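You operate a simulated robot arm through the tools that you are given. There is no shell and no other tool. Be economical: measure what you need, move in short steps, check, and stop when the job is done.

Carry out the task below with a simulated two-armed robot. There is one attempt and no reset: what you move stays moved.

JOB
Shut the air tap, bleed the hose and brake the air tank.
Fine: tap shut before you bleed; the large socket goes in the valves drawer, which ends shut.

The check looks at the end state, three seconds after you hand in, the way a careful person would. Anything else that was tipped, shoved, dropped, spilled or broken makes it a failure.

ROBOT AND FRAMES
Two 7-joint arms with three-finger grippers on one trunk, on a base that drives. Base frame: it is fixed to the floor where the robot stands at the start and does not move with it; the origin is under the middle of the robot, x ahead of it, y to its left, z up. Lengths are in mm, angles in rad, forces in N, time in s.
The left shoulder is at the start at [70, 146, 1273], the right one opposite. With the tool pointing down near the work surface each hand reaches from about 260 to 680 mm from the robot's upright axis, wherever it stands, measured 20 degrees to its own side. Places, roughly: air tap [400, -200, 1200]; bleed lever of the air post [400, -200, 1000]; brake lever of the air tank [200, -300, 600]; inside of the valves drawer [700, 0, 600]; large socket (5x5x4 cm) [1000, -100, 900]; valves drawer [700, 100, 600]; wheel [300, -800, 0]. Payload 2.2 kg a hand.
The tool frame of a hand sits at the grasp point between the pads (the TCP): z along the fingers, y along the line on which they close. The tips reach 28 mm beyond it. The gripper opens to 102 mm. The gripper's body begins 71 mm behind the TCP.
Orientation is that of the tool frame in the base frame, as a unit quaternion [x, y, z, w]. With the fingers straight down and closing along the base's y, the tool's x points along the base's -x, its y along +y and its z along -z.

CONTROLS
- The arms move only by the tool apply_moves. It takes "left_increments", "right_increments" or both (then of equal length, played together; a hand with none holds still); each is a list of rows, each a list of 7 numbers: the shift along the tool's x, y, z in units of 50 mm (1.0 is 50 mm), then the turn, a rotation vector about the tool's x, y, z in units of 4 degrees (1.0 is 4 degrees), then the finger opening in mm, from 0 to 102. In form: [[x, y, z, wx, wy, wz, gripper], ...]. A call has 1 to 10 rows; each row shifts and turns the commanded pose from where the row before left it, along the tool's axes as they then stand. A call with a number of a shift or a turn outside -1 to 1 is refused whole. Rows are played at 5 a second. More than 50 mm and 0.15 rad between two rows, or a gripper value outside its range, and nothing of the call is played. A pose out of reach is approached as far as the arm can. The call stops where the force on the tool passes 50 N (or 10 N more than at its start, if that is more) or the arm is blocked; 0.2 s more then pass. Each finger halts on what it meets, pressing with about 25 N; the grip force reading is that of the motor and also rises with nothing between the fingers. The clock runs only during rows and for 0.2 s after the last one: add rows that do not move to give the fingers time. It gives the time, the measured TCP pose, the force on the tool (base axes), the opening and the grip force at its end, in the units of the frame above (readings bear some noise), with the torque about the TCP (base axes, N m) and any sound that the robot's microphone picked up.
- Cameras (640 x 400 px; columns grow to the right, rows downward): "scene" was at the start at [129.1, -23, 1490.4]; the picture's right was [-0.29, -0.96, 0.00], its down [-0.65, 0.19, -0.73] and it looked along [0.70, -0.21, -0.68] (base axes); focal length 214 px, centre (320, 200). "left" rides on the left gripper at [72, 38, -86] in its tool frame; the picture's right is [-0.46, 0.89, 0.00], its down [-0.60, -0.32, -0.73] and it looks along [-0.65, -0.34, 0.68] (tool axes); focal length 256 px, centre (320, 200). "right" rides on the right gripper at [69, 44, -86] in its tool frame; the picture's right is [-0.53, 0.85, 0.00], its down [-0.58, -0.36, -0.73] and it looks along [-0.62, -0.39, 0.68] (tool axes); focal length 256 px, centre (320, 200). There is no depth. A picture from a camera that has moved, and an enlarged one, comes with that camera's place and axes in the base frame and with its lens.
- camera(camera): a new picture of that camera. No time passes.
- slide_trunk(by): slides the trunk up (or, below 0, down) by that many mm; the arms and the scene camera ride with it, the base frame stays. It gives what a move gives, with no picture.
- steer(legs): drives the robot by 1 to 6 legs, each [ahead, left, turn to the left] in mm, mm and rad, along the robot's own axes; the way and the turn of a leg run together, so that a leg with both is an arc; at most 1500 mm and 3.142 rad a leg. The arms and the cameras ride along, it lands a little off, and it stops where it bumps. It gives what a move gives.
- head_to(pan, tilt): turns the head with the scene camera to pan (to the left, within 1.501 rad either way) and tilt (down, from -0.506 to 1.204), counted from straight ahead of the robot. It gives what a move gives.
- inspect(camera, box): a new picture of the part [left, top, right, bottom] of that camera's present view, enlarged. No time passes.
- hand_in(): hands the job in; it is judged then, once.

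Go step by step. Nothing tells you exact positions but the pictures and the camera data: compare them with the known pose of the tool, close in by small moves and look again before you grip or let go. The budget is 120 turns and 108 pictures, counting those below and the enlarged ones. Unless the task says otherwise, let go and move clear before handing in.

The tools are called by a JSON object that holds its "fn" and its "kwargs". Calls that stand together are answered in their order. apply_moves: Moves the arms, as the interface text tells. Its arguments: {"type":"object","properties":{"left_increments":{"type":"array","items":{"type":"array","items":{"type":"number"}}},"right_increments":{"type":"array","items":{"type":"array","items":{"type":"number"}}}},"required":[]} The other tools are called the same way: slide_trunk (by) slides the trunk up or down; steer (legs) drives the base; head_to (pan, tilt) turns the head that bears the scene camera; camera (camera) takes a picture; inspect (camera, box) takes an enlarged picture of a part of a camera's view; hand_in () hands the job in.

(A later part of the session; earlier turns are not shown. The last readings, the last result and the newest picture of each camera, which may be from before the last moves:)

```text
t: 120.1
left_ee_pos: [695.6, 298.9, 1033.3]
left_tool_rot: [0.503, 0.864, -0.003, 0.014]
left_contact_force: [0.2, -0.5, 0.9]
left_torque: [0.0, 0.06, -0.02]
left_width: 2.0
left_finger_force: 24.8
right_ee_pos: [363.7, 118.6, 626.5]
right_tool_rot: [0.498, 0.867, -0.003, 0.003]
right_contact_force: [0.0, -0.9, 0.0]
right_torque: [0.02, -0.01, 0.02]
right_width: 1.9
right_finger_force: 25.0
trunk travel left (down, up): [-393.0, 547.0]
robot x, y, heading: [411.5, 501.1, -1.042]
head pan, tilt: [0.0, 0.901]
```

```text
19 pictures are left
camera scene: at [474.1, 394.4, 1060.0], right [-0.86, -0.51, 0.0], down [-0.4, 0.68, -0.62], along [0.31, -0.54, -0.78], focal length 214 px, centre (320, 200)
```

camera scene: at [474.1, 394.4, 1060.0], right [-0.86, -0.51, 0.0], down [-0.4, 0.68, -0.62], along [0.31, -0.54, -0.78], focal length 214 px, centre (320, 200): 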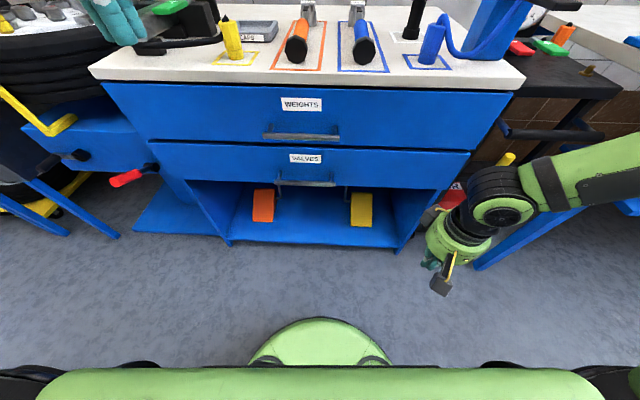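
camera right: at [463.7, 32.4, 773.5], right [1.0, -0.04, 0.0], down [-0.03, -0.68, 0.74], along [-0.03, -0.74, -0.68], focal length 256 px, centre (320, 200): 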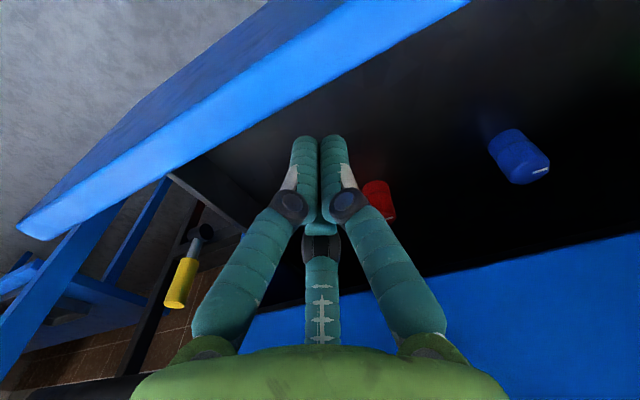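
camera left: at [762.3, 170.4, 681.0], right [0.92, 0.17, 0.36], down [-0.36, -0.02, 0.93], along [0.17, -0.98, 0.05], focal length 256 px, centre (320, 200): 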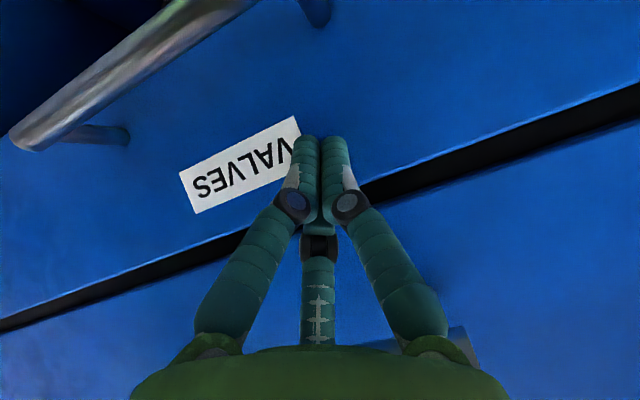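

The drawer is flush and shut. Now I strafe right to stand in front of the tank and look at its brake lever.

{"fn": "steer", "kwargs": {"legs": [[0, -448, 0]]}}

{"fn": "head_to", "kwargs": {"pan": -0.2, "tilt": 0.6}}

{"fn": "camera", "kwargs": {"camera": "scene"}}

```text
t: 122.8
left_ee_pos: [307.9, 73.2, 1033.3]
left_tool_rot: [0.502, 0.865, -0.002, 0.015]
left_contact_force: [0.0, 0.4, 0.2]
left_torque: [-0.01, -0.01, 0.03]
left_width: 2.2
left_finger_force: 25.4
right_ee_pos: [-24.5, -108.0, 627.1]
right_tool_rot: [0.497, 0.868, -0.004, 0.004]
right_contact_force: [0.2, 0.2, -0.7]
right_torque: [0.0, 0.03, 0.0]
right_width: 1.9
right_finger_force: 25.0
trunk travel left (down, up): [-393.0, 547.0]
robot x, y, heading: [23.9, 274.3, -1.043]
head pan, tilt: [0.0, 0.901]
```

```text
t: 123.6
left_ee_pos: [307.8, 72.8, 1034.4]
left_tool_rot: [0.502, 0.865, -0.003, 0.014]
left_contact_force: [-1.0, 0.4, -0.3]
left_torque: [-0.01, 0.0, 0.01]
left_width: 2.3
left_finger_force: 25.4
right_ee_pos: [-23.5, -107.8, 628.3]
right_tool_rot: [0.497, 0.868, -0.003, 0.004]
right_contact_force: [-0.8, 0.6, -0.1]
right_torque: [-0.01, -0.04, 0.01]
right_width: 2.0
right_finger_force: 24.3
trunk travel left (down, up): [-393.0, 547.0]
robot x, y, heading: [22.5, 273.6, -1.039]
head pan, tilt: [-0.201, 0.6]
```

```text
18 pictures are left
camera scene: at [76.2, 149.3, 1084.9], right [-0.95, -0.32, 0.0], down [-0.18, 0.54, -0.82], along [0.27, -0.78, -0.57], focal length 214 px, centre (320, 200)
```

scene: 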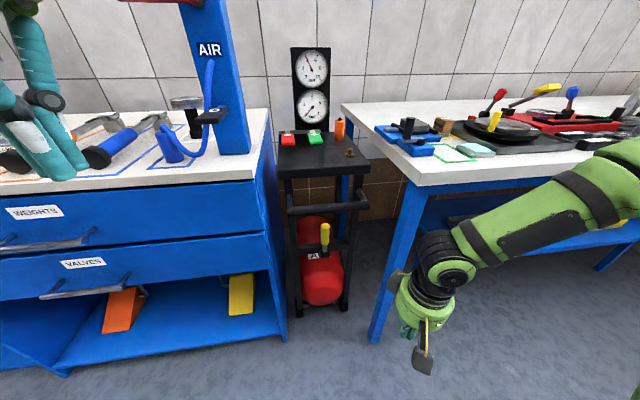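

{"fn": "inspect", "kwargs": {"camera": "scene", "box": [260, 110, 400, 320]}}

{"fn": "inspect", "kwargs": {"camera": "scene", "box": [290, 180, 370, 280]}}

```text
1.90 times, centred on (330, 215) of scene
camera zoom: at [76.2, 149.3, 1084.9], right [-0.95, -0.32, 0.0], down [-0.18, 0.54, -0.82], along [0.27, -0.78, -0.57], focal length 408 px, centre (301, 171)
```

zoom: 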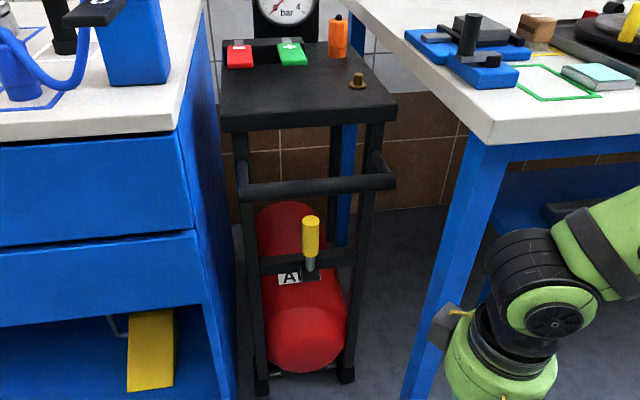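

```text
4.00 times, centred on (330, 230) of scene
camera zoom: at [76.2, 149.3, 1084.9], right [-0.95, -0.32, 0.0], down [-0.18, 0.54, -0.82], along [0.27, -0.78, -0.57], focal length 858 px, centre (280, 80)
```

zoom: 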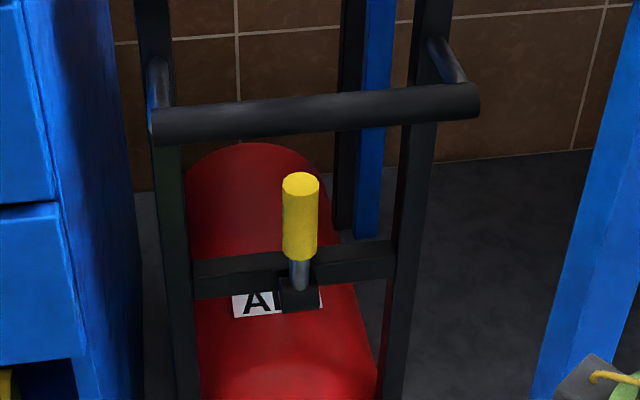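

The brake is a yellow-handled lever standing upright on the cart's cross-bar, around (236, -366), z 475–611, under the black grab bar. I extend the right hand and tilt it forward toward horizontal for a close look.

{"fn": "apply_moves", "kwargs": {"right_increments": [[-0.87, 0.45, 0, 0, 0, 0, 0], [-0.87, 0.45, 0, 0, 0, 0, 0], [-0.87, 0.45, 0, 0, 0, 0, 0], [-0.87, 0.45, 0, 0, 0, 0, 0], [0, 0, 0, 0, -1, 0, 0], [0, 0, 0, 0, -1, 0, 0], [0, 0, 0, 0, -1, 0, 0], [0, 0, 0, 0, -1, 0, 0], [0, 0, 0, 0, -1, 0, 0], [0, 0, 0, 0, -1, 0, 0]]}}

{"fn": "apply_moves", "kwargs": {"right_increments": [[0, 0, 0, 0, -1, 0, 0], [0, 0, 0, 0, -1, 0, 0], [0, 0, 0, 0, -1, 0, 0], [0, 0, 0, 0, -1, 0, 0], [0, 0, 0, 0, -1, 0, 0], [0, 0, 0, 0, -1, 0, 0], [0, 0, 0, 0, -1, 0, 0], [0, 0, 0, 0, -1, 0, 0], [0, 0, 0, 0, -1, 0, 0], [0, 0, 0, 0, -1, 0, 0]]}}

{"fn": "camera", "kwargs": {"camera": "scene"}}

{"fn": "camera", "kwargs": {"camera": "right"}}

```text
t: 125.8
left_ee_pos: [307.6, 72.7, 1033.4]
left_tool_rot: [0.502, 0.865, -0.003, 0.014]
left_contact_force: [0.3, -0.4, 1.0]
left_torque: [0.01, 0.01, 0.02]
left_width: 1.9
left_finger_force: 24.7
right_ee_pos: [135.5, -211.3, 631.7]
right_tool_rot: [0.486, 0.848, -0.107, 0.185]
right_contact_force: [0.0, -0.3, 0.2]
right_torque: [-0.01, 0.0, 0.0]
right_width: 2.2
right_finger_force: 25.3
right hand out of reach, approached as far as the arm can: row 4
trunk travel left (down, up): [-393.0, 547.0]
robot x, y, heading: [24.6, 275.3, -1.038]
head pan, tilt: [-0.201, 0.6]
```

```text
t: 128.0
left_ee_pos: [308.2, 72.5, 1033.9]
left_tool_rot: [0.502, 0.865, -0.003, 0.014]
left_contact_force: [-0.3, -0.5, 0.8]
left_torque: [-0.03, 0.0, -0.01]
left_width: 2.1
left_finger_force: 25.4
right_ee_pos: [119.6, -223.7, 649.6]
right_tool_rot: [0.42, 0.734, -0.266, 0.463]
right_contact_force: [0.0, -0.3, -0.6]
right_torque: [0.0, 0.01, 0.01]
right_width: 2.2
right_finger_force: 24.8
right hand out of reach, approached as far as the arm can: row 8, 9, 10
trunk travel left (down, up): [-393.0, 547.0]
robot x, y, heading: [22.1, 276.7, -1.038]
head pan, tilt: [-0.201, 0.6]
```

```text
15 pictures are left
camera scene: at [76.0, 149.2, 1085.0], right [-0.95, -0.32, 0.0], down [-0.18, 0.53, -0.83], along [0.27, -0.78, -0.56], focal length 214 px, centre (320, 200)
```

scene: 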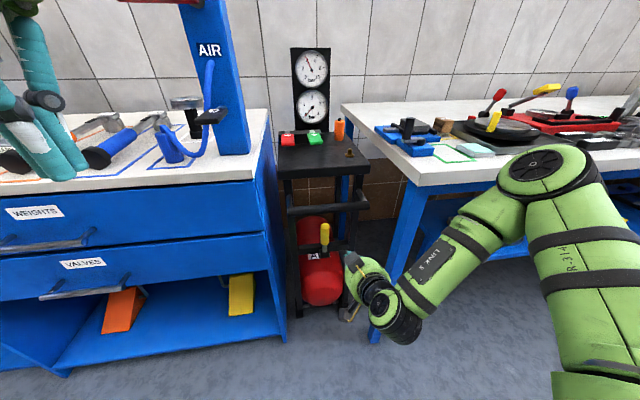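

```text
14 pictures are left
camera right: at [104.4, -108.0, 626.5], right [0.85, 0.23, 0.48], down [-0.52, 0.17, 0.84], along [0.11, -0.96, 0.27], focal length 256 px, centre (320, 200)
```

right: 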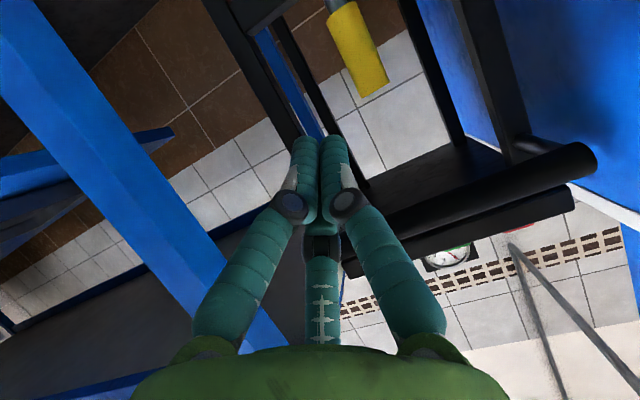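

{"fn": "inspect", "kwargs": {"camera": "scene", "box": [305, 215, 345, 260]}}

```text
8.89 times, centred on (325, 238) of scene
camera zoom: at [76.0, 149.2, 1085.0], right [-0.95, -0.32, 0.0], down [-0.18, 0.53, -0.83], along [0.27, -0.78, -0.56], focal length 1906 px, centre (276, -133)
```

zoom: 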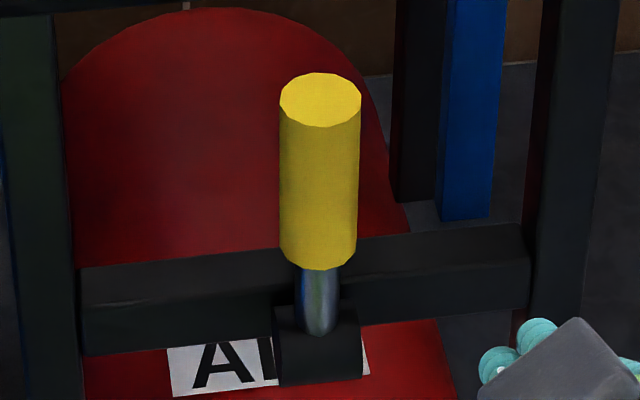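

{"fn": "apply_moves", "kwargs": {"right_increments": [[0.1, 0.2, 0.55, 0, 0, 0, 30], [0.1, 0.2, 0.55, 0, 0, 0, 60], [0.12, 0.2, 0.54, 0, 0, 0, 60], [0, 0, 0, 0, 0, 0, 60]]}}

{"fn": "camera", "kwargs": {"camera": "right"}}

```text
t: 129.0
left_ee_pos: [309.1, 73.1, 1034.6]
left_tool_rot: [0.502, 0.865, -0.003, 0.014]
left_contact_force: [-0.1, 0.3, -1.1]
left_torque: [-0.02, 0.02, -0.02]
left_width: 2.0
left_finger_force: 25.0
right_ee_pos: [145.2, -284.0, 641.7]
right_tool_rot: [0.419, 0.734, -0.265, 0.464]
right_contact_force: [-0.5, -0.5, -0.7]
right_torque: [-0.01, 0.02, 0.02]
right_width: 60.1
right_finger_force: 0.1
right hand out of reach, approached as far as the arm can: row 1, 2, 3
trunk travel left (down, up): [-393.0, 547.0]
robot x, y, heading: [22.0, 272.6, -1.041]
head pan, tilt: [-0.201, 0.6]
```

```text
12 pictures are left
camera right: at [129.0, -167.5, 617.9], right [0.85, 0.23, 0.48], down [-0.52, 0.17, 0.84], along [0.11, -0.96, 0.26], focal length 256 px, centre (320, 200)
```

right: 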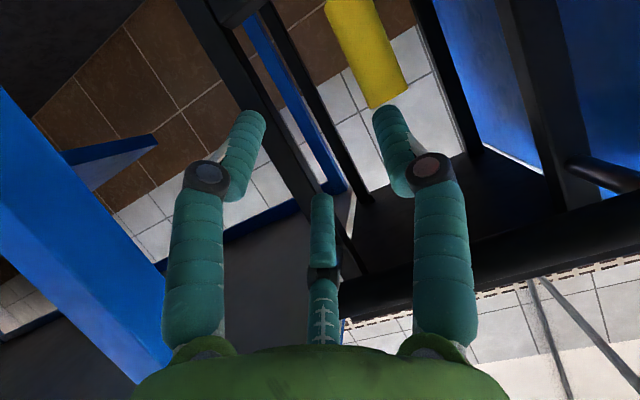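

{"fn": "slide_trunk", "kwargs": {"by": -60}}

{"fn": "apply_moves", "kwargs": {"right_increments": [[0, 0.5, 0, 0, 0, 0, 60], [0, 0.3, 0, 0, 0, 0, 60], [-0.2, 0, 0.4, 0, 0, 0, 60], [0, 0, 0, 0, 0, 0, 60]]}}

{"fn": "camera", "kwargs": {"camera": "scene"}}

```text
t: 130.0
left_ee_pos: [307.7, 73.0, 973.4]
left_tool_rot: [0.502, 0.865, -0.003, 0.014]
left_contact_force: [0.4, 0.1, 0.6]
left_torque: [-0.02, 0.01, -0.01]
left_width: 2.2
left_finger_force: 24.8
right_ee_pos: [145.1, -282.9, 582.2]
right_tool_rot: [0.42, 0.734, -0.265, 0.463]
right_contact_force: [-0.3, -0.1, 0.1]
right_torque: [-0.02, 0.0, 0.0]
right_width: 60.1
right_finger_force: 0.0
trunk travel left (down, up): [-333.0, 607.0]
robot x, y, heading: [19.9, 278.1, -1.037]
head pan, tilt: [-0.201, 0.6]
```

```text
t: 131.0
left_ee_pos: [308.3, 73.2, 973.4]
left_tool_rot: [0.502, 0.865, -0.004, 0.013]
left_contact_force: [-0.1, -0.2, 0.1]
left_torque: [0.04, 0.02, -0.02]
left_width: 1.9
left_finger_force: 25.1
right_ee_pos: [169.8, -290.3, 603.5]
right_tool_rot: [0.419, 0.735, -0.264, 0.462]
right_contact_force: [0.2, -0.8, -0.7]
right_torque: [0.01, 0.04, 0.01]
right_width: 60.1
right_finger_force: 0.0
right hand out of reach, approached as far as the arm can: row 1, 2
trunk travel left (down, up): [-333.0, 607.0]
robot x, y, heading: [24.3, 276.1, -1.04]
head pan, tilt: [-0.201, 0.6]
```

```text
11 pictures are left
camera scene: at [76.0, 149.4, 1025.0], right [-0.95, -0.32, 0.0], down [-0.18, 0.53, -0.83], along [0.27, -0.78, -0.56], focal length 214 px, centre (320, 200)
```

scene: 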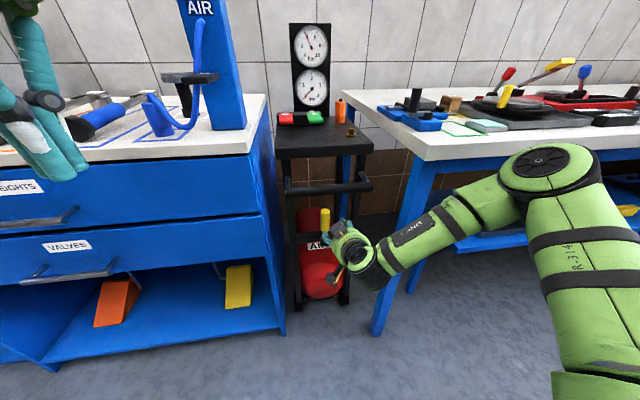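

{"fn": "steer", "kwargs": {"legs": [[0, 20, 0], [45, 0, 0]]}}

{"fn": "camera", "kwargs": {"camera": "right"}}

```text
t: 132.3
left_ee_pos: [347.8, 43.2, 974.6]
left_tool_rot: [0.502, 0.865, -0.002, 0.014]
left_contact_force: [-0.7, -0.9, -0.2]
left_torque: [0.0, 0.0, 0.01]
left_width: 1.9
left_finger_force: 25.2
right_ee_pos: [208.5, -319.7, 602.7]
right_tool_rot: [0.42, 0.734, -0.265, 0.463]
right_contact_force: [-6.6, -0.4, 1.3]
right_torque: [0.06, -0.09, -0.24]
right_width: 62.0
right_finger_force: 1.6
trunk travel left (down, up): [-333.0, 607.0]
robot x, y, heading: [61.8, 247.4, -1.04]
head pan, tilt: [-0.201, 0.6]
```

```text
10 pictures are left
camera right: at [193.7, -203.5, 580.3], right [0.85, 0.23, 0.48], down [-0.52, 0.17, 0.84], along [0.11, -0.96, 0.26], focal length 256 px, centre (320, 200)
```

right: 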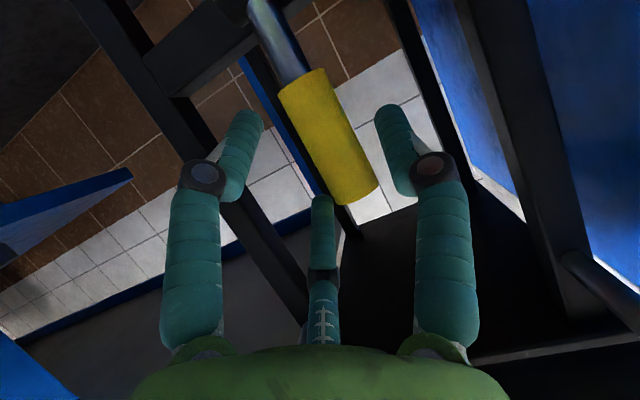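

{"fn": "apply_moves", "kwargs": {"right_increments": [[0, 0, 0, 0, 0, 0, 80], [0, 0, 0, 0, 0, 0, 80], [0, 0, 0, 0, 0, 0, 80]]}}

```text
t: 133.1
left_ee_pos: [348.6, 45.2, 973.7]
left_tool_rot: [0.503, 0.864, -0.004, 0.014]
left_contact_force: [0.4, 0.7, 0.1]
left_torque: [-0.01, 0.01, -0.02]
left_width: 2.0
left_finger_force: 25.6
right_ee_pos: [209.2, -319.9, 602.5]
right_tool_rot: [0.42, 0.735, -0.265, 0.462]
right_contact_force: [-0.2, -0.1, 0.3]
right_torque: [0.0, 0.05, -0.01]
right_width: 80.0
right_finger_force: 0.2
trunk travel left (down, up): [-333.0, 607.0]
robot x, y, heading: [62.2, 246.4, -1.042]
head pan, tilt: [-0.201, 0.6]
```

{"fn": "steer", "kwargs": {"legs": [[22, 0, 0]]}}

{"fn": "camera", "kwargs": {"camera": "right"}}

```text
t: 133.9
left_ee_pos: [359.2, 24.9, 973.1]
left_tool_rot: [0.502, 0.865, -0.003, 0.013]
left_contact_force: [0.0, -0.4, -0.5]
left_torque: [0.01, 0.02, 0.02]
left_width: 2.3
left_finger_force: 25.1
right_ee_pos: [219.9, -338.1, 603.6]
right_tool_rot: [0.42, 0.734, -0.265, 0.462]
right_contact_force: [0.2, -0.5, -0.5]
right_torque: [0.01, 0.0, -0.01]
right_width: 80.0
right_finger_force: 0.1
trunk travel left (down, up): [-333.0, 607.0]
robot x, y, heading: [69.5, 230.2, -1.038]
head pan, tilt: [-0.201, 0.6]
```

```text
9 pictures are left
camera right: at [205.3, -222.7, 579.9], right [0.85, 0.23, 0.48], down [-0.52, 0.17, 0.84], along [0.11, -0.96, 0.26], focal length 256 px, centre (320, 200)
```

right: 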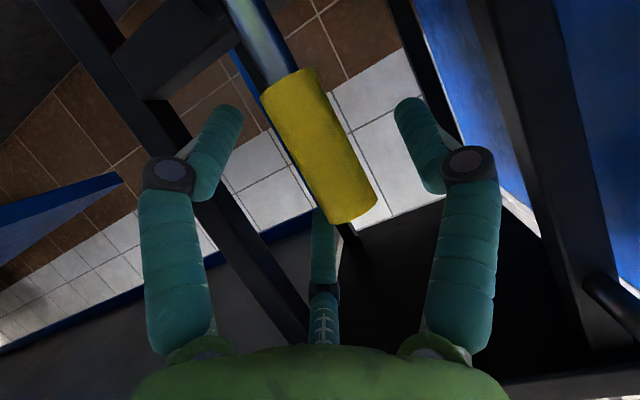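

{"fn": "steer", "kwargs": {"legs": [[20, 4, 0]]}}

{"fn": "apply_moves", "kwargs": {"right_increments": [[0, 0, 0, 0, 0, 0, 55], [0, 0, 0, 0, 0, 0, 55]]}}

{"fn": "camera", "kwargs": {"camera": "right"}}

```text
t: 134.7
left_ee_pos: [372.6, 10.1, 973.7]
left_tool_rot: [0.502, 0.864, -0.003, 0.014]
left_contact_force: [0.0, -0.2, 0.5]
left_torque: [-0.01, 0.03, 0.0]
left_width: 2.2
left_finger_force: 24.8
right_ee_pos: [234.4, -352.7, 602.4]
right_tool_rot: [0.421, 0.734, -0.265, 0.462]
right_contact_force: [-3.3, -1.4, 0.5]
right_torque: [-0.14, 0.22, -0.13]
right_width: 80.7
right_finger_force: 0.9
trunk travel left (down, up): [-333.0, 607.0]
robot x, y, heading: [88.2, 211.8, -1.038]
head pan, tilt: [-0.201, 0.6]
```

```text
t: 135.3
left_ee_pos: [370.4, 9.0, 974.4]
left_tool_rot: [0.503, 0.864, -0.002, 0.015]
left_contact_force: [0.5, 0.2, -0.2]
left_torque: [0.03, 0.03, -0.03]
left_width: 2.4
left_finger_force: 25.0
right_ee_pos: [230.7, -356.2, 601.3]
right_tool_rot: [0.423, 0.733, -0.267, 0.461]
right_contact_force: [-16.1, -7.6, -3.4]
right_torque: [-0.12, 0.67, -0.11]
right_width: 62.7
right_finger_force: 5.8
trunk travel left (down, up): [-333.0, 607.0]
robot x, y, heading: [87.9, 210.9, -1.045]
head pan, tilt: [-0.201, 0.6]
```

```text
8 pictures are left
camera right: at [215.9, -240.1, 579.1], right [0.85, 0.22, 0.48], down [-0.52, 0.17, 0.84], along [0.1, -0.96, 0.26], focal length 256 px, centre (320, 200)
```

right: 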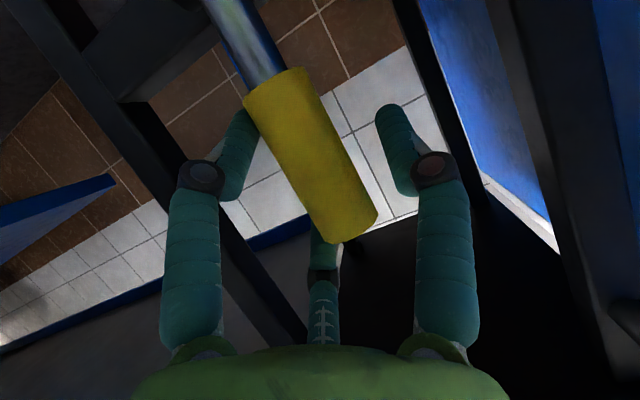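

{"fn": "apply_moves", "kwargs": {"right_increments": [[0, -0.1, 0, 0, 0, 0, 63], [0, -0.15, 0, 0, 0, 0, 63], [0, 0, 0, 0, 0, 0, 50], [0, 0, 0, 0, 0, 0, 50]]}}

```text
t: 136.3
left_ee_pos: [373.4, 10.0, 973.4]
left_tool_rot: [0.502, 0.865, -0.003, 0.014]
left_contact_force: [1.0, -0.6, 0.7]
left_torque: [-0.01, 0.01, -0.03]
left_width: 2.3
left_finger_force: 24.5
right_ee_pos: [223.5, -359.7, 604.4]
right_tool_rot: [0.42, 0.734, -0.265, 0.462]
right_contact_force: [-0.8, 1.1, 0.5]
right_torque: [-0.03, -0.04, 0.0]
right_width: 50.1
right_finger_force: 0.0
trunk travel left (down, up): [-333.0, 607.0]
robot x, y, heading: [86.1, 211.9, -1.042]
head pan, tilt: [-0.201, 0.6]
```

Clear at 50 mm now. Close gently onto the lever.

{"fn": "apply_moves", "kwargs": {"right_increments": [[0, 0, 0, 0, 0, 0, 42], [0, 0, 0, 0, 0, 0, 42], [0, 0, 0, 0, 0, 0, 42]]}}

```text
t: 137.1
left_ee_pos: [373.7, 10.1, 972.8]
left_tool_rot: [0.503, 0.864, -0.003, 0.014]
left_contact_force: [1.0, 0.1, 0.2]
left_torque: [-0.01, 0.01, 0.02]
left_width: 2.0
left_finger_force: 25.3
right_ee_pos: [225.0, -359.7, 603.9]
right_tool_rot: [0.42, 0.735, -0.265, 0.462]
right_contact_force: [6.2, 2.9, 0.6]
right_torque: [0.04, 0.0, 0.0]
right_width: 47.1
right_finger_force: 4.6
trunk travel left (down, up): [-333.0, 607.0]
robot x, y, heading: [88.2, 213.2, -1.036]
head pan, tilt: [-0.201, 0.6]
```

{"fn": "apply_moves", "kwargs": {"right_increments": [[0, 0.03, 0, 0, 0, 0, 30], [0, 0, 0, 0, 0, 0, 30], [0, 0, 0, 0, 0, 0, 30]]}}

{"fn": "camera", "kwargs": {"camera": "right"}}

```text
t: 137.9
left_ee_pos: [374.0, 11.8, 973.4]
left_tool_rot: [0.503, 0.864, -0.004, 0.014]
left_contact_force: [0.2, 0.4, 0.7]
left_torque: [-0.03, 0.02, 0.05]
left_width: 2.3
left_finger_force: 25.7
right_ee_pos: [226.7, -357.8, 604.6]
right_tool_rot: [0.419, 0.735, -0.265, 0.462]
right_contact_force: [11.7, 7.0, 0.8]
right_torque: [-0.16, 0.47, 0.05]
right_width: 42.6
right_finger_force: 24.4
trunk travel left (down, up): [-333.0, 607.0]
robot x, y, heading: [85.8, 215.2, -1.039]
head pan, tilt: [-0.201, 0.6]
```

```text
7 pictures are left
camera right: at [210.2, -242.4, 581.2], right [0.85, 0.23, 0.48], down [-0.52, 0.17, 0.84], along [0.11, -0.96, 0.26], focal length 256 px, centre (320, 200)
```

right: 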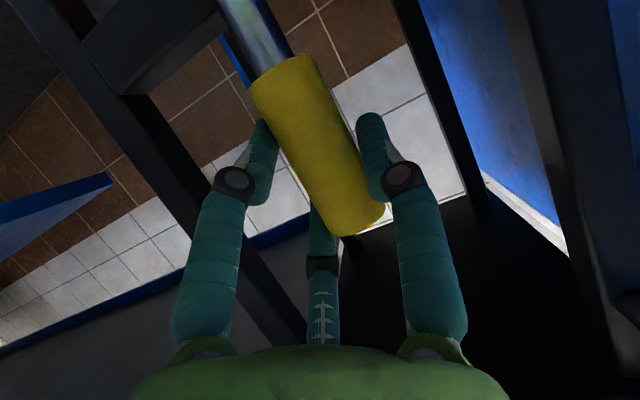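

{"fn": "apply_moves", "kwargs": {"right_increments": [[0, 0.08, 0, 0, 0, 0, 30], [0, 0, 0, 0, 0, 0, 30]]}}

{"fn": "apply_moves", "kwargs": {"right_increments": [[0.09, 0, -0.18, 0, 0, 0, 30], [0.09, 0, -0.18, 0, 0, 0, 30], [0, 0, 0, 0, 0, 0, 30]]}}

{"fn": "camera", "kwargs": {"camera": "right"}}

```text
t: 138.5
left_ee_pos: [371.6, 10.9, 974.5]
left_tool_rot: [0.503, 0.864, -0.003, 0.014]
left_contact_force: [0.2, -0.1, -0.1]
left_torque: [-0.06, -0.01, 0.0]
left_width: 2.0
left_finger_force: 25.1
right_ee_pos: [227.6, -356.9, 604.8]
right_tool_rot: [0.422, 0.732, -0.268, 0.462]
right_contact_force: [-2.6, 0.3, 3.6]
right_torque: [-0.23, 0.84, -0.11]
right_width: 42.6
right_finger_force: 24.6
trunk travel left (down, up): [-333.0, 607.0]
robot x, y, heading: [86.9, 208.6, -1.038]
head pan, tilt: [-0.201, 0.6]
```

```text
t: 139.3
left_ee_pos: [372.2, 10.6, 974.4]
left_tool_rot: [0.502, 0.865, -0.005, 0.015]
left_contact_force: [-0.7, 0.8, -0.2]
left_torque: [-0.02, 0.0, -0.04]
left_width: 2.0
left_finger_force: 25.2
right_ee_pos: [216.9, -339.2, 604.0]
right_tool_rot: [0.421, 0.734, -0.266, 0.463]
right_contact_force: [-7.2, -1.3, 9.6]
right_torque: [-0.26, 1.05, -0.05]
right_width: 42.6
right_finger_force: 25.3
trunk travel left (down, up): [-333.0, 607.0]
robot x, y, heading: [84.5, 215.5, -1.039]
head pan, tilt: [-0.201, 0.6]
```

```text
6 pictures are left
camera right: at [201.5, -224.1, 580.8], right [0.85, 0.23, 0.48], down [-0.52, 0.17, 0.83], along [0.11, -0.96, 0.27], focal length 256 px, centre (320, 200)
```

right: 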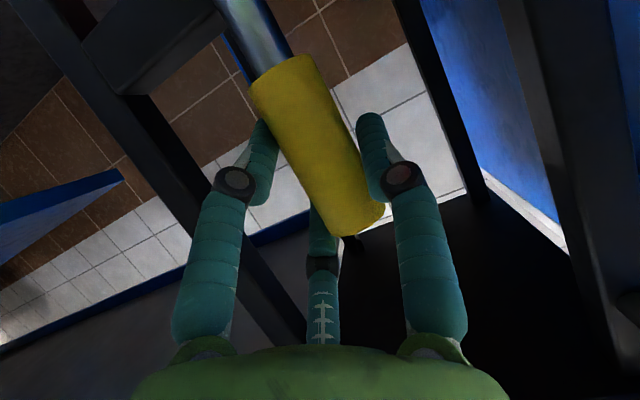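

{"fn": "inspect", "kwargs": {"camera": "scene", "box": [220, 150, 400, 330]}}

```text
2.22 times, centred on (310, 240) of scene
camera zoom: at [139.6, 87.8, 1025.3], right [-0.95, -0.32, 0.0], down [-0.18, 0.53, -0.83], along [0.27, -0.78, -0.56], focal length 477 px, centre (342, 111)
```

zoom: 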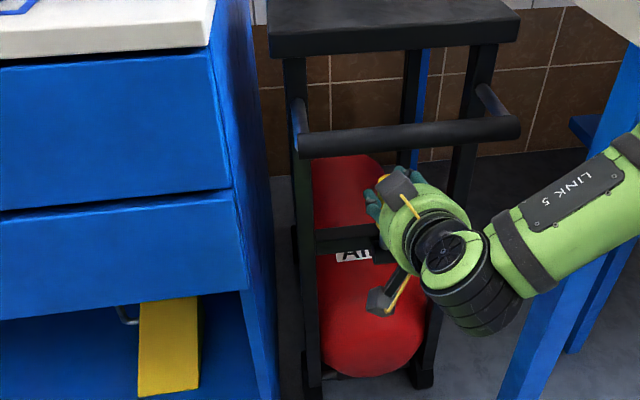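

{"fn": "apply_moves", "kwargs": {"right_increments": [[0.21, 0, -0.23, 0, 0, 0, 30], [0.21, 0, -0.23, 0, 0, 0, 30], [0, 0, 0, 0, 0, 0, 30]]}}

{"fn": "inspect", "kwargs": {"camera": "scene", "box": [220, 150, 400, 330]}}

```text
t: 140.1
left_ee_pos: [370.9, 11.9, 975.7]
left_tool_rot: [0.502, 0.865, -0.004, 0.015]
left_contact_force: [-0.3, 0.1, -1.3]
left_torque: [-0.02, 0.01, -0.01]
left_width: 2.1
left_finger_force: 25.0
right_ee_pos: [202.8, -312.5, 596.9]
right_tool_rot: [0.42, 0.732, -0.267, 0.466]
right_contact_force: [-6.9, -2.0, 22.4]
right_torque: [-0.13, 0.43, -0.06]
right_width: 42.9
right_finger_force: 24.5
trunk travel left (down, up): [-333.0, 607.0]
robot x, y, heading: [87.9, 213.8, -1.039]
head pan, tilt: [-0.201, 0.6]
```

```text
2.22 times, centred on (310, 240) of scene
camera zoom: at [139.2, 89.3, 1025.4], right [-0.95, -0.32, 0.0], down [-0.18, 0.53, -0.83], along [0.27, -0.78, -0.56], focal length 477 px, centre (342, 111)
```

zoom: 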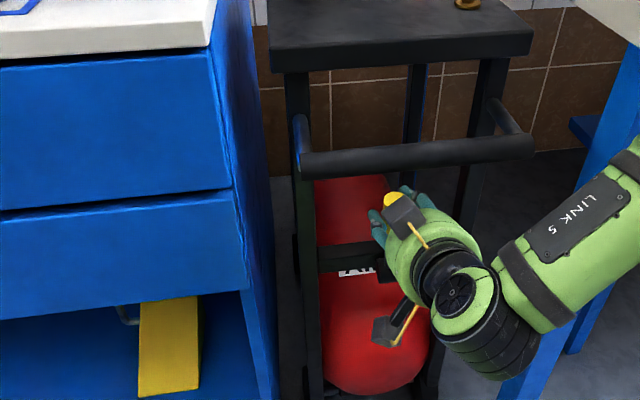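

The pull rolled the whole cart about 50 mm toward me instead of tipping the lever, so I reverse exactly that motion and check whether the cart rolls back or the lever tips rearward.

{"fn": "apply_moves", "kwargs": {"right_increments": [[-0.21, 0, 0.23, 0, 0, 0, 30], [-0.21, 0, 0.23, 0, 0, 0, 30], [-0.09, 0, 0.18, 0, 0, 0, 30], [-0.09, 0, 0.18, 0, 0, 0, 30], [0, 0, 0, 0, 0, 0, 30], [0, 0, 0, 0, 0, 0, 30]]}}

{"fn": "inspect", "kwargs": {"camera": "scene", "box": [220, 150, 400, 330]}}

```text
t: 141.5
left_ee_pos: [371.1, 8.8, 974.2]
left_tool_rot: [0.501, 0.865, -0.002, 0.014]
left_contact_force: [0.8, -0.5, 0.1]
left_torque: [0.01, -0.02, -0.01]
left_width: 2.0
left_finger_force: 24.4
right_ee_pos: [227.0, -358.6, 606.1]
right_tool_rot: [0.422, 0.732, -0.268, 0.463]
right_contact_force: [-11.9, -6.5, -6.2]
right_torque: [-0.4, 0.66, -0.16]
right_width: 43.1
right_finger_force: 25.0
trunk travel left (down, up): [-333.0, 607.0]
robot x, y, heading: [85.7, 210.3, -1.038]
head pan, tilt: [-0.201, 0.6]
```

```text
2.22 times, centred on (310, 240) of scene
camera zoom: at [139.5, 85.3, 1025.1], right [-0.95, -0.32, 0.0], down [-0.18, 0.54, -0.82], along [0.27, -0.78, -0.57], focal length 477 px, centre (342, 111)
```

zoom: 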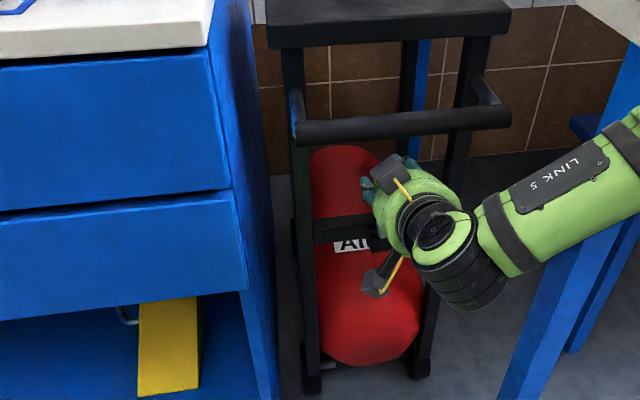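

The cart rolled back to where it was. Fore-aft is the rolling direction, so I test the lever sideways in small steps, watching force versus displacement.

{"fn": "apply_moves", "kwargs": {"right_increments": [[0, -0.15, 0, 0, 0, 0, 30], [0, -0.15, 0, 0, 0, 0, 30], [0, -0.15, 0, 0, 0, 0, 30], [0, 0, 0, 0, 0, 0, 30]]}}

```text
t: 142.5
left_ee_pos: [374.0, 12.0, 973.4]
left_tool_rot: [0.502, 0.865, -0.004, 0.014]
left_contact_force: [0.0, 0.7, -0.5]
left_torque: [0.0, 0.02, -0.06]
left_width: 2.1
left_finger_force: 24.9
right_ee_pos: [212.6, -365.9, 608.6]
right_tool_rot: [0.417, 0.734, -0.264, 0.467]
right_contact_force: [19.1, 8.7, 7.8]
right_torque: [0.39, -0.68, 0.1]
right_width: 42.3
right_finger_force: 24.6
trunk travel left (down, up): [-333.0, 607.0]
robot x, y, heading: [86.7, 218.0, -1.044]
head pan, tilt: [-0.201, 0.6]
```

{"fn": "apply_moves", "kwargs": {"right_increments": [[0, -0.2, 0, 0, 0, 0, 30], [0, -0.2, 0, 0, 0, 0, 30], [0.04, -0.2, 0.02, 0, 0, 0, 30], [0, 0, 0, 0, 0, 0, 30]]}}

```text
t: 143.5
left_ee_pos: [373.9, 14.3, 974.1]
left_tool_rot: [0.502, 0.865, -0.004, 0.014]
left_contact_force: [-0.8, -0.2, 0.2]
left_torque: [-0.01, 0.02, 0.01]
left_width: 2.3
left_finger_force: 25.0
right_ee_pos: [187.7, -382.1, 610.4]
right_tool_rot: [0.417, 0.731, -0.268, 0.469]
right_contact_force: [17.4, 8.0, 21.9]
right_torque: [0.25, -0.66, -0.01]
right_width: 44.4
right_finger_force: 24.6
trunk travel left (down, up): [-333.0, 607.0]
robot x, y, heading: [87.9, 215.0, -1.04]
head pan, tilt: [-0.201, 0.6]
```

Force stays constant (~19 N) and the grip width grows as it moves, so the lever really tips sideways to the right. I loosen the fingers and push it further over along its arc.

{"fn": "apply_moves", "kwargs": {"right_increments": [[0, 0, 0, 0, 0, 0, 60], [0.1, 0, -0.22, 0, 0, 0, 60], [0.29, -0.18, 0.14, 0, 0, 0, 60], [0.19, -0.39, 0.09, 0, 0, 0, 60], [0.19, -0.39, 0.09, 0, 0, 0, 60], [0, 0, 0, 0, 0, 0, 60]]}}

{"fn": "camera", "kwargs": {"camera": "right"}}

```text
t: 144.7
left_ee_pos: [374.9, 12.2, 974.4]
left_tool_rot: [0.501, 0.866, -0.003, 0.014]
left_contact_force: [-0.5, -0.7, 0.3]
left_torque: [0.05, -0.03, 0.01]
left_width: 2.0
left_finger_force: 24.9
right_ee_pos: [159.3, -388.1, 579.8]
right_tool_rot: [0.402, 0.737, -0.253, 0.48]
right_contact_force: [19.7, 12.4, 6.7]
right_torque: [0.3, -0.14, 0.02]
right_width: 75.6
right_finger_force: 11.9
trunk travel left (down, up): [-333.0, 607.0]
robot x, y, heading: [87.5, 212.5, -1.034]
head pan, tilt: [-0.201, 0.6]
stopped in row 5 (right hand): the force on the tool passed its limit at 55 N (the readings are from after the stop); the commanded pose is now the measured one
```

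```text
2 pictures are left
camera right: at [139.4, -272.9, 554.6], right [0.82, 0.28, 0.5], down [-0.55, 0.16, 0.82], along [0.15, -0.95, 0.28], focal length 256 px, centre (320, 200)
```

right: 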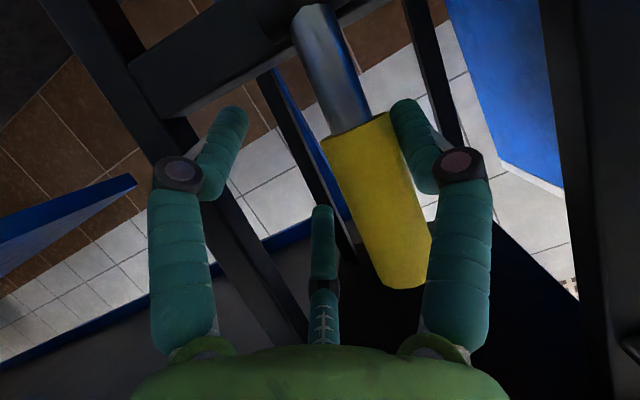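

The camera shows the lever still parallel to the cart's legs, so the cart itself slid sideways. I regrip the lever and bring the cart back to where it stood.

{"fn": "apply_moves", "kwargs": {"right_increments": [[0, 0.2, 0, 0, 0, 0, 60], [0, 0.1, 0, 0, 0, 0, 60], [0, 0, 0, 0, 0, 0, 35], [0, 0, 0, 0, 0, 0, 30], [0, 0, 0, 0, 0, 0, 30]]}}

```text
t: 145.9
left_ee_pos: [375.4, 12.7, 974.4]
left_tool_rot: [0.501, 0.865, -0.005, 0.014]
left_contact_force: [0.5, 0.4, -0.4]
left_torque: [0.0, -0.04, 0.01]
left_width: 2.3
left_finger_force: 25.0
right_ee_pos: [170.9, -379.3, 579.2]
right_tool_rot: [0.406, 0.735, -0.257, 0.478]
right_contact_force: [23.5, 13.1, 7.5]
right_torque: [0.14, -0.23, 0.1]
right_width: 48.5
right_finger_force: 13.8
trunk travel left (down, up): [-333.0, 607.0]
robot x, y, heading: [87.3, 213.4, -1.038]
head pan, tilt: [-0.201, 0.6]
```

{"fn": "apply_moves", "kwargs": {"right_increments": [[0, 0.2, 0, 0, 0, 0, 30], [0, 0.2, 0, 0, 0, 0, 30], [0, 0.2, 0, 0, 0, 0, 30], [0, 0.2, 0, 0, 0, 0, 30], [0, 0.2, 0, 0, 0, 0, 30], [0, 0, 0, 0, 0, 0, 30]]}}

```text
t: 147.3
left_ee_pos: [374.5, 10.5, 973.2]
left_tool_rot: [0.501, 0.865, -0.003, 0.013]
left_contact_force: [0.4, 0.4, -0.2]
left_torque: [-0.01, -0.03, -0.02]
left_width: 2.0
left_finger_force: 25.3
right_ee_pos: [209.0, -356.7, 573.7]
right_tool_rot: [0.409, 0.738, -0.255, 0.473]
right_contact_force: [14.9, 9.7, -0.7]
right_torque: [0.34, -0.37, 0.24]
right_width: 42.9
right_finger_force: 24.5
trunk travel left (down, up): [-333.0, 607.0]
robot x, y, heading: [85.3, 213.9, -1.038]
head pan, tilt: [-0.201, 0.6]
```

{"fn": "apply_moves", "kwargs": {"right_increments": [[0, 0.15, 0, 0, 0, 0, 30], [0, 0.12, 0, 0, 0, 0, 30], [0, 0, 0, 0, 0, 0, 30], [0, 0, 0, 0, 0, 0, 30]]}}

```text
t: 148.3
left_ee_pos: [375.8, 8.6, 972.9]
left_tool_rot: [0.501, 0.865, -0.002, 0.013]
left_contact_force: [0.2, -0.2, -0.6]
left_torque: [-0.01, 0.01, 0.0]
left_width: 1.9
left_finger_force: 24.8
right_ee_pos: [218.0, -351.2, 578.3]
right_tool_rot: [0.409, 0.739, -0.252, 0.472]
right_contact_force: [14.0, 8.7, 0.6]
right_torque: [0.45, -0.35, 0.13]
right_width: 41.9
right_finger_force: 25.3
right hand out of reach, approached as far as the arm can: row 2
trunk travel left (down, up): [-333.0, 607.0]
robot x, y, heading: [85.0, 215.1, -1.035]
head pan, tilt: [-0.201, 0.6]
```

{"fn": "apply_moves", "kwargs": {"right_increments": [[0, 0, 0, 0, 0, 0, 46], [0, 0, 0, 0, 0, 0, 50], [0, 0, 0, 0, 0, 0, 60], [0, 0, 0, 0, 0, 0, 60]]}}

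{"fn": "inspect", "kwargs": {"camera": "scene", "box": [220, 150, 400, 330]}}

```text
t: 149.3
left_ee_pos: [373.0, 11.2, 974.1]
left_tool_rot: [0.501, 0.865, -0.003, 0.014]
left_contact_force: [-0.1, -1.1, -0.5]
left_torque: [0.02, -0.01, -0.05]
left_width: 2.1
left_finger_force: 24.8
right_ee_pos: [215.8, -352.1, 581.7]
right_tool_rot: [0.41, 0.734, -0.258, 0.475]
right_contact_force: [-0.4, 0.4, 0.4]
right_torque: [-0.01, -0.01, 0.02]
right_width: 59.9
right_finger_force: 0.1
trunk travel left (down, up): [-333.0, 607.0]
robot x, y, heading: [89.7, 208.9, -1.037]
head pan, tilt: [-0.201, 0.6]
```

```text
2.22 times, centred on (310, 240) of scene
camera zoom: at [141.0, 86.9, 1025.0], right [-0.95, -0.33, 0.0], down [-0.18, 0.53, -0.83], along [0.27, -0.78, -0.56], focal length 477 px, centre (342, 111)
```

zoom: 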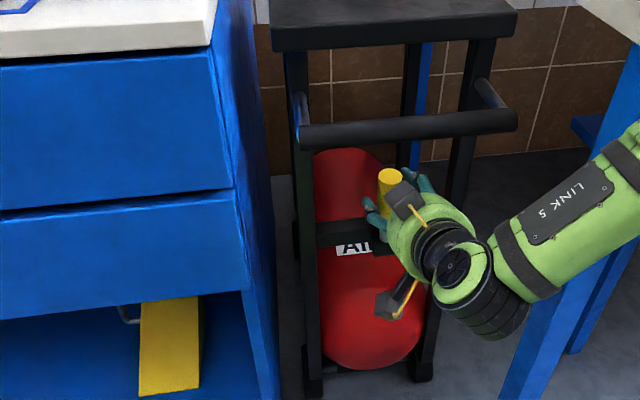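

The cart is upright and back in place; it tips or rolls because it isn't held. I'll bring the left hand down as a stop on the robot side of the cart's grab bar, then pull the brake lever against it.

{"fn": "apply_moves", "kwargs": {"left_increments": [[-0.51, -0.84, 0, 0, 0, 0, 0], [-0.51, -0.84, 0, 0, 0, 0, 0], [-0.51, -0.84, 0, 0, 0, 0, 0], [-0.51, -0.84, 0, 0, 0, 0, 0], [-0.51, -0.84, 0, 0, 0, 0, 0], [0, 0, 0, 0, 0, 0, 0]]}}

```text
t: 150.7
left_ee_pos: [272.1, -167.6, 967.9]
left_tool_rot: [0.502, 0.864, -0.005, 0.017]
left_contact_force: [-0.7, -0.7, 0.0]
left_torque: [0.0, -0.07, 0.05]
left_width: 1.9
left_finger_force: 25.1
left hand out of reach, approached as far as the arm can: row 4, 5
right_ee_pos: [215.5, -350.9, 580.4]
right_tool_rot: [0.409, 0.735, -0.257, 0.476]
right_contact_force: [-0.3, 0.1, 0.2]
right_torque: [0.02, 0.0, 0.01]
right_width: 60.0
right_finger_force: 0.1
trunk travel left (down, up): [-333.0, 607.0]
robot x, y, heading: [84.3, 209.9, -1.041]
head pan, tilt: [-0.201, 0.6]
```

{"fn": "apply_moves", "kwargs": {"left_increments": [[0, 0, 0.95, 0, 0, 0, 0], [0, 0, 0.95, 0, 0, 0, 0], [0, -0.6, 0.7, 0, 0, 0, 0], [0, 0, 0.95, 0, 0, 0, 0], [0, 0, 0.95, 0, 0, 0, 0], [0, 0, 0, 0, 0, 0, 0]]}}

```text
t: 152.1
left_ee_pos: [249.5, -186.1, 743.9]
left_tool_rot: [0.501, 0.865, -0.003, 0.014]
left_contact_force: [-1.1, -0.6, -0.1]
left_torque: [0.01, 0.01, 0.01]
left_width: 2.0
left_finger_force: 24.6
right_ee_pos: [216.5, -351.9, 581.3]
right_tool_rot: [0.409, 0.735, -0.258, 0.476]
right_contact_force: [-0.8, 0.6, 0.4]
right_torque: [0.01, -0.01, 0.0]
right_width: 60.0
right_finger_force: 0.2
trunk travel left (down, up): [-333.0, 607.0]
robot x, y, heading: [88.1, 212.3, -1.036]
head pan, tilt: [-0.201, 0.6]
```

{"fn": "apply_moves", "kwargs": {"left_increments": [[-0.35, 0, 0, 0, 0, 0, 0], [-0.35, 0, 0, 0, 0, 0, 0], [0, 0, 0, 0, 0, 0, 0]]}}

{"fn": "apply_moves", "kwargs": {"left_increments": [[-0.12, 0, 0, 0, 0, 0, 0], [0, 0, 0, 0, 0, 0, 0]]}}

{"fn": "apply_moves", "kwargs": {"left_increments": [[-0.1, 0, 0, 0, 0, 0, 0], [0, 0, 0, 0, 0, 0, 0]]}}

```text
t: 152.9
left_ee_pos: [267.6, -218.3, 742.6]
left_tool_rot: [0.502, 0.865, -0.003, 0.014]
left_contact_force: [0.5, 0.4, -0.1]
left_torque: [0.0, -0.02, 0.0]
left_width: 2.0
left_finger_force: 25.4
right_ee_pos: [216.2, -352.4, 581.0]
right_tool_rot: [0.41, 0.735, -0.258, 0.476]
right_contact_force: [0.5, -0.7, 0.1]
right_torque: [-0.01, 0.01, -0.02]
right_width: 60.1
right_finger_force: 0.1
trunk travel left (down, up): [-333.0, 607.0]
robot x, y, heading: [88.5, 213.5, -1.04]
head pan, tilt: [-0.201, 0.6]
```

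```text
t: 153.5
left_ee_pos: [269.9, -221.3, 742.7]
left_tool_rot: [0.501, 0.865, -0.004, 0.015]
left_contact_force: [-0.7, 0.0, -1.2]
left_torque: [0.03, 0.05, 0.03]
left_width: 2.2
left_finger_force: 24.9
right_ee_pos: [215.8, -352.1, 580.7]
right_tool_rot: [0.41, 0.735, -0.257, 0.475]
right_contact_force: [-0.2, -0.2, -0.7]
right_torque: [-0.03, 0.0, -0.03]
right_width: 60.1
right_finger_force: 0.1
trunk travel left (down, up): [-333.0, 607.0]
robot x, y, heading: [86.1, 214.5, -1.036]
head pan, tilt: [-0.201, 0.6]
```

```text
t: 154.1
left_ee_pos: [272.7, -225.9, 743.6]
left_tool_rot: [0.501, 0.865, -0.003, 0.014]
left_contact_force: [-0.4, -0.4, -0.3]
left_torque: [0.02, -0.01, -0.02]
left_width: 2.2
left_finger_force: 25.0
right_ee_pos: [217.0, -352.1, 581.9]
right_tool_rot: [0.409, 0.735, -0.257, 0.475]
right_contact_force: [-0.7, 0.0, 0.1]
right_torque: [-0.01, 0.01, -0.01]
right_width: 59.9
right_finger_force: 0.0
trunk travel left (down, up): [-333.0, 607.0]
robot x, y, heading: [87.9, 212.0, -1.04]
head pan, tilt: [-0.201, 0.6]
```

{"fn": "apply_moves", "kwargs": {"right_increments": [[-0.43, 0, -0.03, 0, 0, 0, 60], [0, 0, 0, 0, 0, 0, 40], [0, 0, 0, 0, 0, 0, 25], [0, 0, 0, 0, 0, 0, 25]]}}

{"fn": "apply_moves", "kwargs": {"right_increments": [[0.09, 0, -0.18, 0, 0, 0, 25], [0.09, 0, -0.18, 0, 0, 0, 25], [0, 0, 0, 0, 0, 0, 25]]}}

```text
t: 155.1
left_ee_pos: [274.8, -226.2, 743.6]
left_tool_rot: [0.501, 0.865, -0.004, 0.013]
left_contact_force: [0.5, 0.2, -0.8]
left_torque: [-0.02, -0.01, 0.02]
left_width: 2.3
left_finger_force: 25.2
right_ee_pos: [221.9, -357.4, 601.6]
right_tool_rot: [0.408, 0.735, -0.258, 0.476]
right_contact_force: [15.7, 8.7, -1.1]
right_torque: [-0.13, 0.41, 0.06]
right_width: 42.7
right_finger_force: 25.2
trunk travel left (down, up): [-333.0, 607.0]
robot x, y, heading: [88.4, 210.4, -1.038]
head pan, tilt: [-0.201, 0.6]
```

```text
t: 155.9
left_ee_pos: [274.2, -225.4, 743.9]
left_tool_rot: [0.501, 0.865, -0.003, 0.014]
left_contact_force: [-4.5, 11.7, -4.4]
left_torque: [0.07, 0.03, -0.03]
left_width: 2.4
left_finger_force: 25.4
right_ee_pos: [211.4, -339.9, 603.3]
right_tool_rot: [0.409, 0.733, -0.26, 0.477]
right_contact_force: [19.4, -4.4, -0.5]
right_torque: [-1.16, 0.08, -0.24]
right_width: 43.1
right_finger_force: 25.4
trunk travel left (down, up): [-333.0, 607.0]
robot x, y, heading: [88.3, 210.5, -1.036]
head pan, tilt: [-0.201, 0.6]
```

The left fist now holds the bar (12 N) while the lever top followed my pull 20 mm, so the lever is tipping. Continue along its arc.

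{"fn": "apply_moves", "kwargs": {"right_increments": [[0.18, 0, -0.24, 0, 0, 0, 25], [0.18, 0, -0.24, 0, 0, 0, 25], [0, 0, 0, 0, 0, 0, 25]]}}

```text
t: 156.7
left_ee_pos: [275.2, -226.8, 744.6]
left_tool_rot: [0.5, 0.866, -0.006, 0.015]
left_contact_force: [-3.1, 1.1, -1.3]
left_torque: [0.03, 0.01, -0.05]
left_width: 2.2
left_finger_force: 25.1
right_ee_pos: [196.4, -313.2, 594.2]
right_tool_rot: [0.408, 0.736, -0.256, 0.476]
right_contact_force: [19.4, 7.5, 1.3]
right_torque: [-0.09, 0.06, -0.04]
right_width: 43.1
right_finger_force: 24.8
trunk travel left (down, up): [-333.0, 607.0]
robot x, y, heading: [87.1, 212.0, -1.035]
head pan, tilt: [-0.201, 0.6]
```

{"fn": "apply_moves", "kwargs": {"right_increments": [[0.36, 0, -0.29, 0, 0, 0, 25], [0.45, 0, -0.18, 0, 0, 0, 25], [0, 0, 0, 0, 0, 0, 25]]}}

```text
t: 157.5
left_ee_pos: [274.0, -225.3, 742.5]
left_tool_rot: [0.501, 0.865, -0.004, 0.013]
left_contact_force: [-5.2, 3.8, 2.0]
left_torque: [-0.02, 0.01, -0.08]
left_width: 2.2
left_finger_force: 25.1
right_ee_pos: [172.4, -283.0, 576.9]
right_tool_rot: [0.406, 0.735, -0.254, 0.479]
right_contact_force: [24.7, 8.3, 1.2]
right_torque: [0.05, -0.68, 0.86]
right_width: 40.0
right_finger_force: 25.2
right hand out of reach, approached as far as the arm can: row 2
trunk travel left (down, up): [-333.0, 607.0]
robot x, y, heading: [87.6, 212.4, -1.04]
head pan, tilt: [-0.201, 0.6]
```

{"fn": "inspect", "kwargs": {"camera": "scene", "box": [210, 120, 400, 330]}}

```text
1.90 times, centred on (305, 225) of scene
camera zoom: at [142.8, 88.6, 1025.1], right [-0.95, -0.33, 0.0], down [-0.19, 0.53, -0.83], along [0.27, -0.78, -0.56], focal length 408 px, centre (349, 152)
```

zoom: 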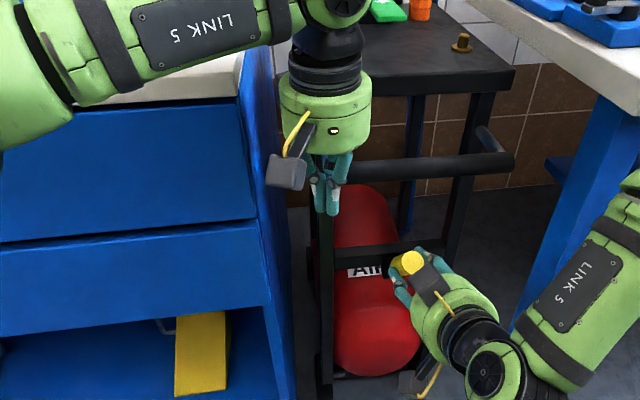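

The picture confirms it: the cart stands straight and the lever is tipped about 45° toward me. I centre sideways a little and carry the lever further down along its arc to its stop.

{"fn": "steer", "kwargs": {"legs": [[0, 6, 0]]}}

{"fn": "apply_moves", "kwargs": {"right_increments": [[0.3, 0, -0.08, 0, 0, 0, 25], [0.3, 0, -0.06, 0, 0, 0, 25], [0.3, 0, -0.04, 0, 0, 0, 25], [0, 0, 0, 0, 0, 0, 25]]}}

```text
t: 158.2
left_ee_pos: [279.4, -222.7, 742.9]
left_tool_rot: [0.501, 0.865, -0.004, 0.013]
left_contact_force: [-0.3, 0.7, -1.9]
left_torque: [0.01, 0.04, -0.01]
left_width: 2.0
left_finger_force: 24.9
right_ee_pos: [175.6, -282.6, 576.3]
right_tool_rot: [0.407, 0.735, -0.256, 0.478]
right_contact_force: [18.7, 7.9, 1.6]
right_torque: [0.14, -0.79, 0.84]
right_width: 39.8
right_finger_force: 25.0
trunk travel left (down, up): [-333.0, 607.0]
robot x, y, heading: [91.7, 215.1, -1.043]
head pan, tilt: [-0.201, 0.6]
```

```text
t: 159.2
left_ee_pos: [278.1, -224.8, 743.2]
left_tool_rot: [0.5, 0.866, -0.003, 0.014]
left_contact_force: [0.1, 0.0, 0.1]
left_torque: [-0.02, 0.06, 0.01]
left_width: 2.0
left_finger_force: 25.0
right_ee_pos: [146.6, -276.2, 563.5]
right_tool_rot: [0.409, 0.734, -0.256, 0.478]
right_contact_force: [-0.4, -0.4, -0.2]
right_torque: [0.0, 0.01, -0.05]
right_width: 25.1
right_finger_force: 0.1
right hand out of reach, approached as far as the arm can: row 1, 2, 3
trunk travel left (down, up): [-333.0, 607.0]
robot x, y, heading: [91.7, 214.2, -1.042]
head pan, tilt: [-0.201, 0.6]
```

The grip slipped off the lever end at about 45°. I withdraw the left hand, lift the right one above the lever and will press it down from above.

{"fn": "apply_moves", "kwargs": {"right_increments": [[-0.47, 0, -0.22, 0, 0, 0, 25], [-0.5, 0, -0.24, 0, 0, 0, 0], [0, 0, 0, 0, 0, 0, 0], [0, 0, 0, 0, 0, 0, 0], [0, 0, 0, 0, 0, 0, 0], [0, 0, 0, 0, 0, 0, 0]], "left_increments": [[0.5, 0, 0, 0, 0, 0, 0], [0.3, 0, -0.9, 0, 0, 0, 0], [0, 0, -0.95, 0, 0, 0, 0], [0, 0, -0.95, 0, 0, 0, 0], [0, 0, -0.95, 0, 0, 0, 0], [0, 0, 0, 0, 0, 0, 0]]}}

```text
t: 160.6
left_ee_pos: [256.8, -182.7, 931.2]
left_tool_rot: [0.502, 0.865, -0.003, 0.014]
left_contact_force: [0.7, 0.4, -0.4]
left_torque: [0.0, 0.02, 0.01]
left_width: 2.2
left_finger_force: 25.1
right_ee_pos: [160.6, -298.8, 604.1]
right_tool_rot: [0.408, 0.735, -0.255, 0.477]
right_contact_force: [-0.1, 0.1, -0.4]
right_torque: [0.03, 0.03, 0.02]
right_width: 2.1
right_finger_force: 25.3
right hand out of reach, approached as far as the arm can: row 1, 2
trunk travel left (down, up): [-333.0, 607.0]
robot x, y, heading: [93.0, 216.7, -1.037]
head pan, tilt: [-0.201, 0.6]
```

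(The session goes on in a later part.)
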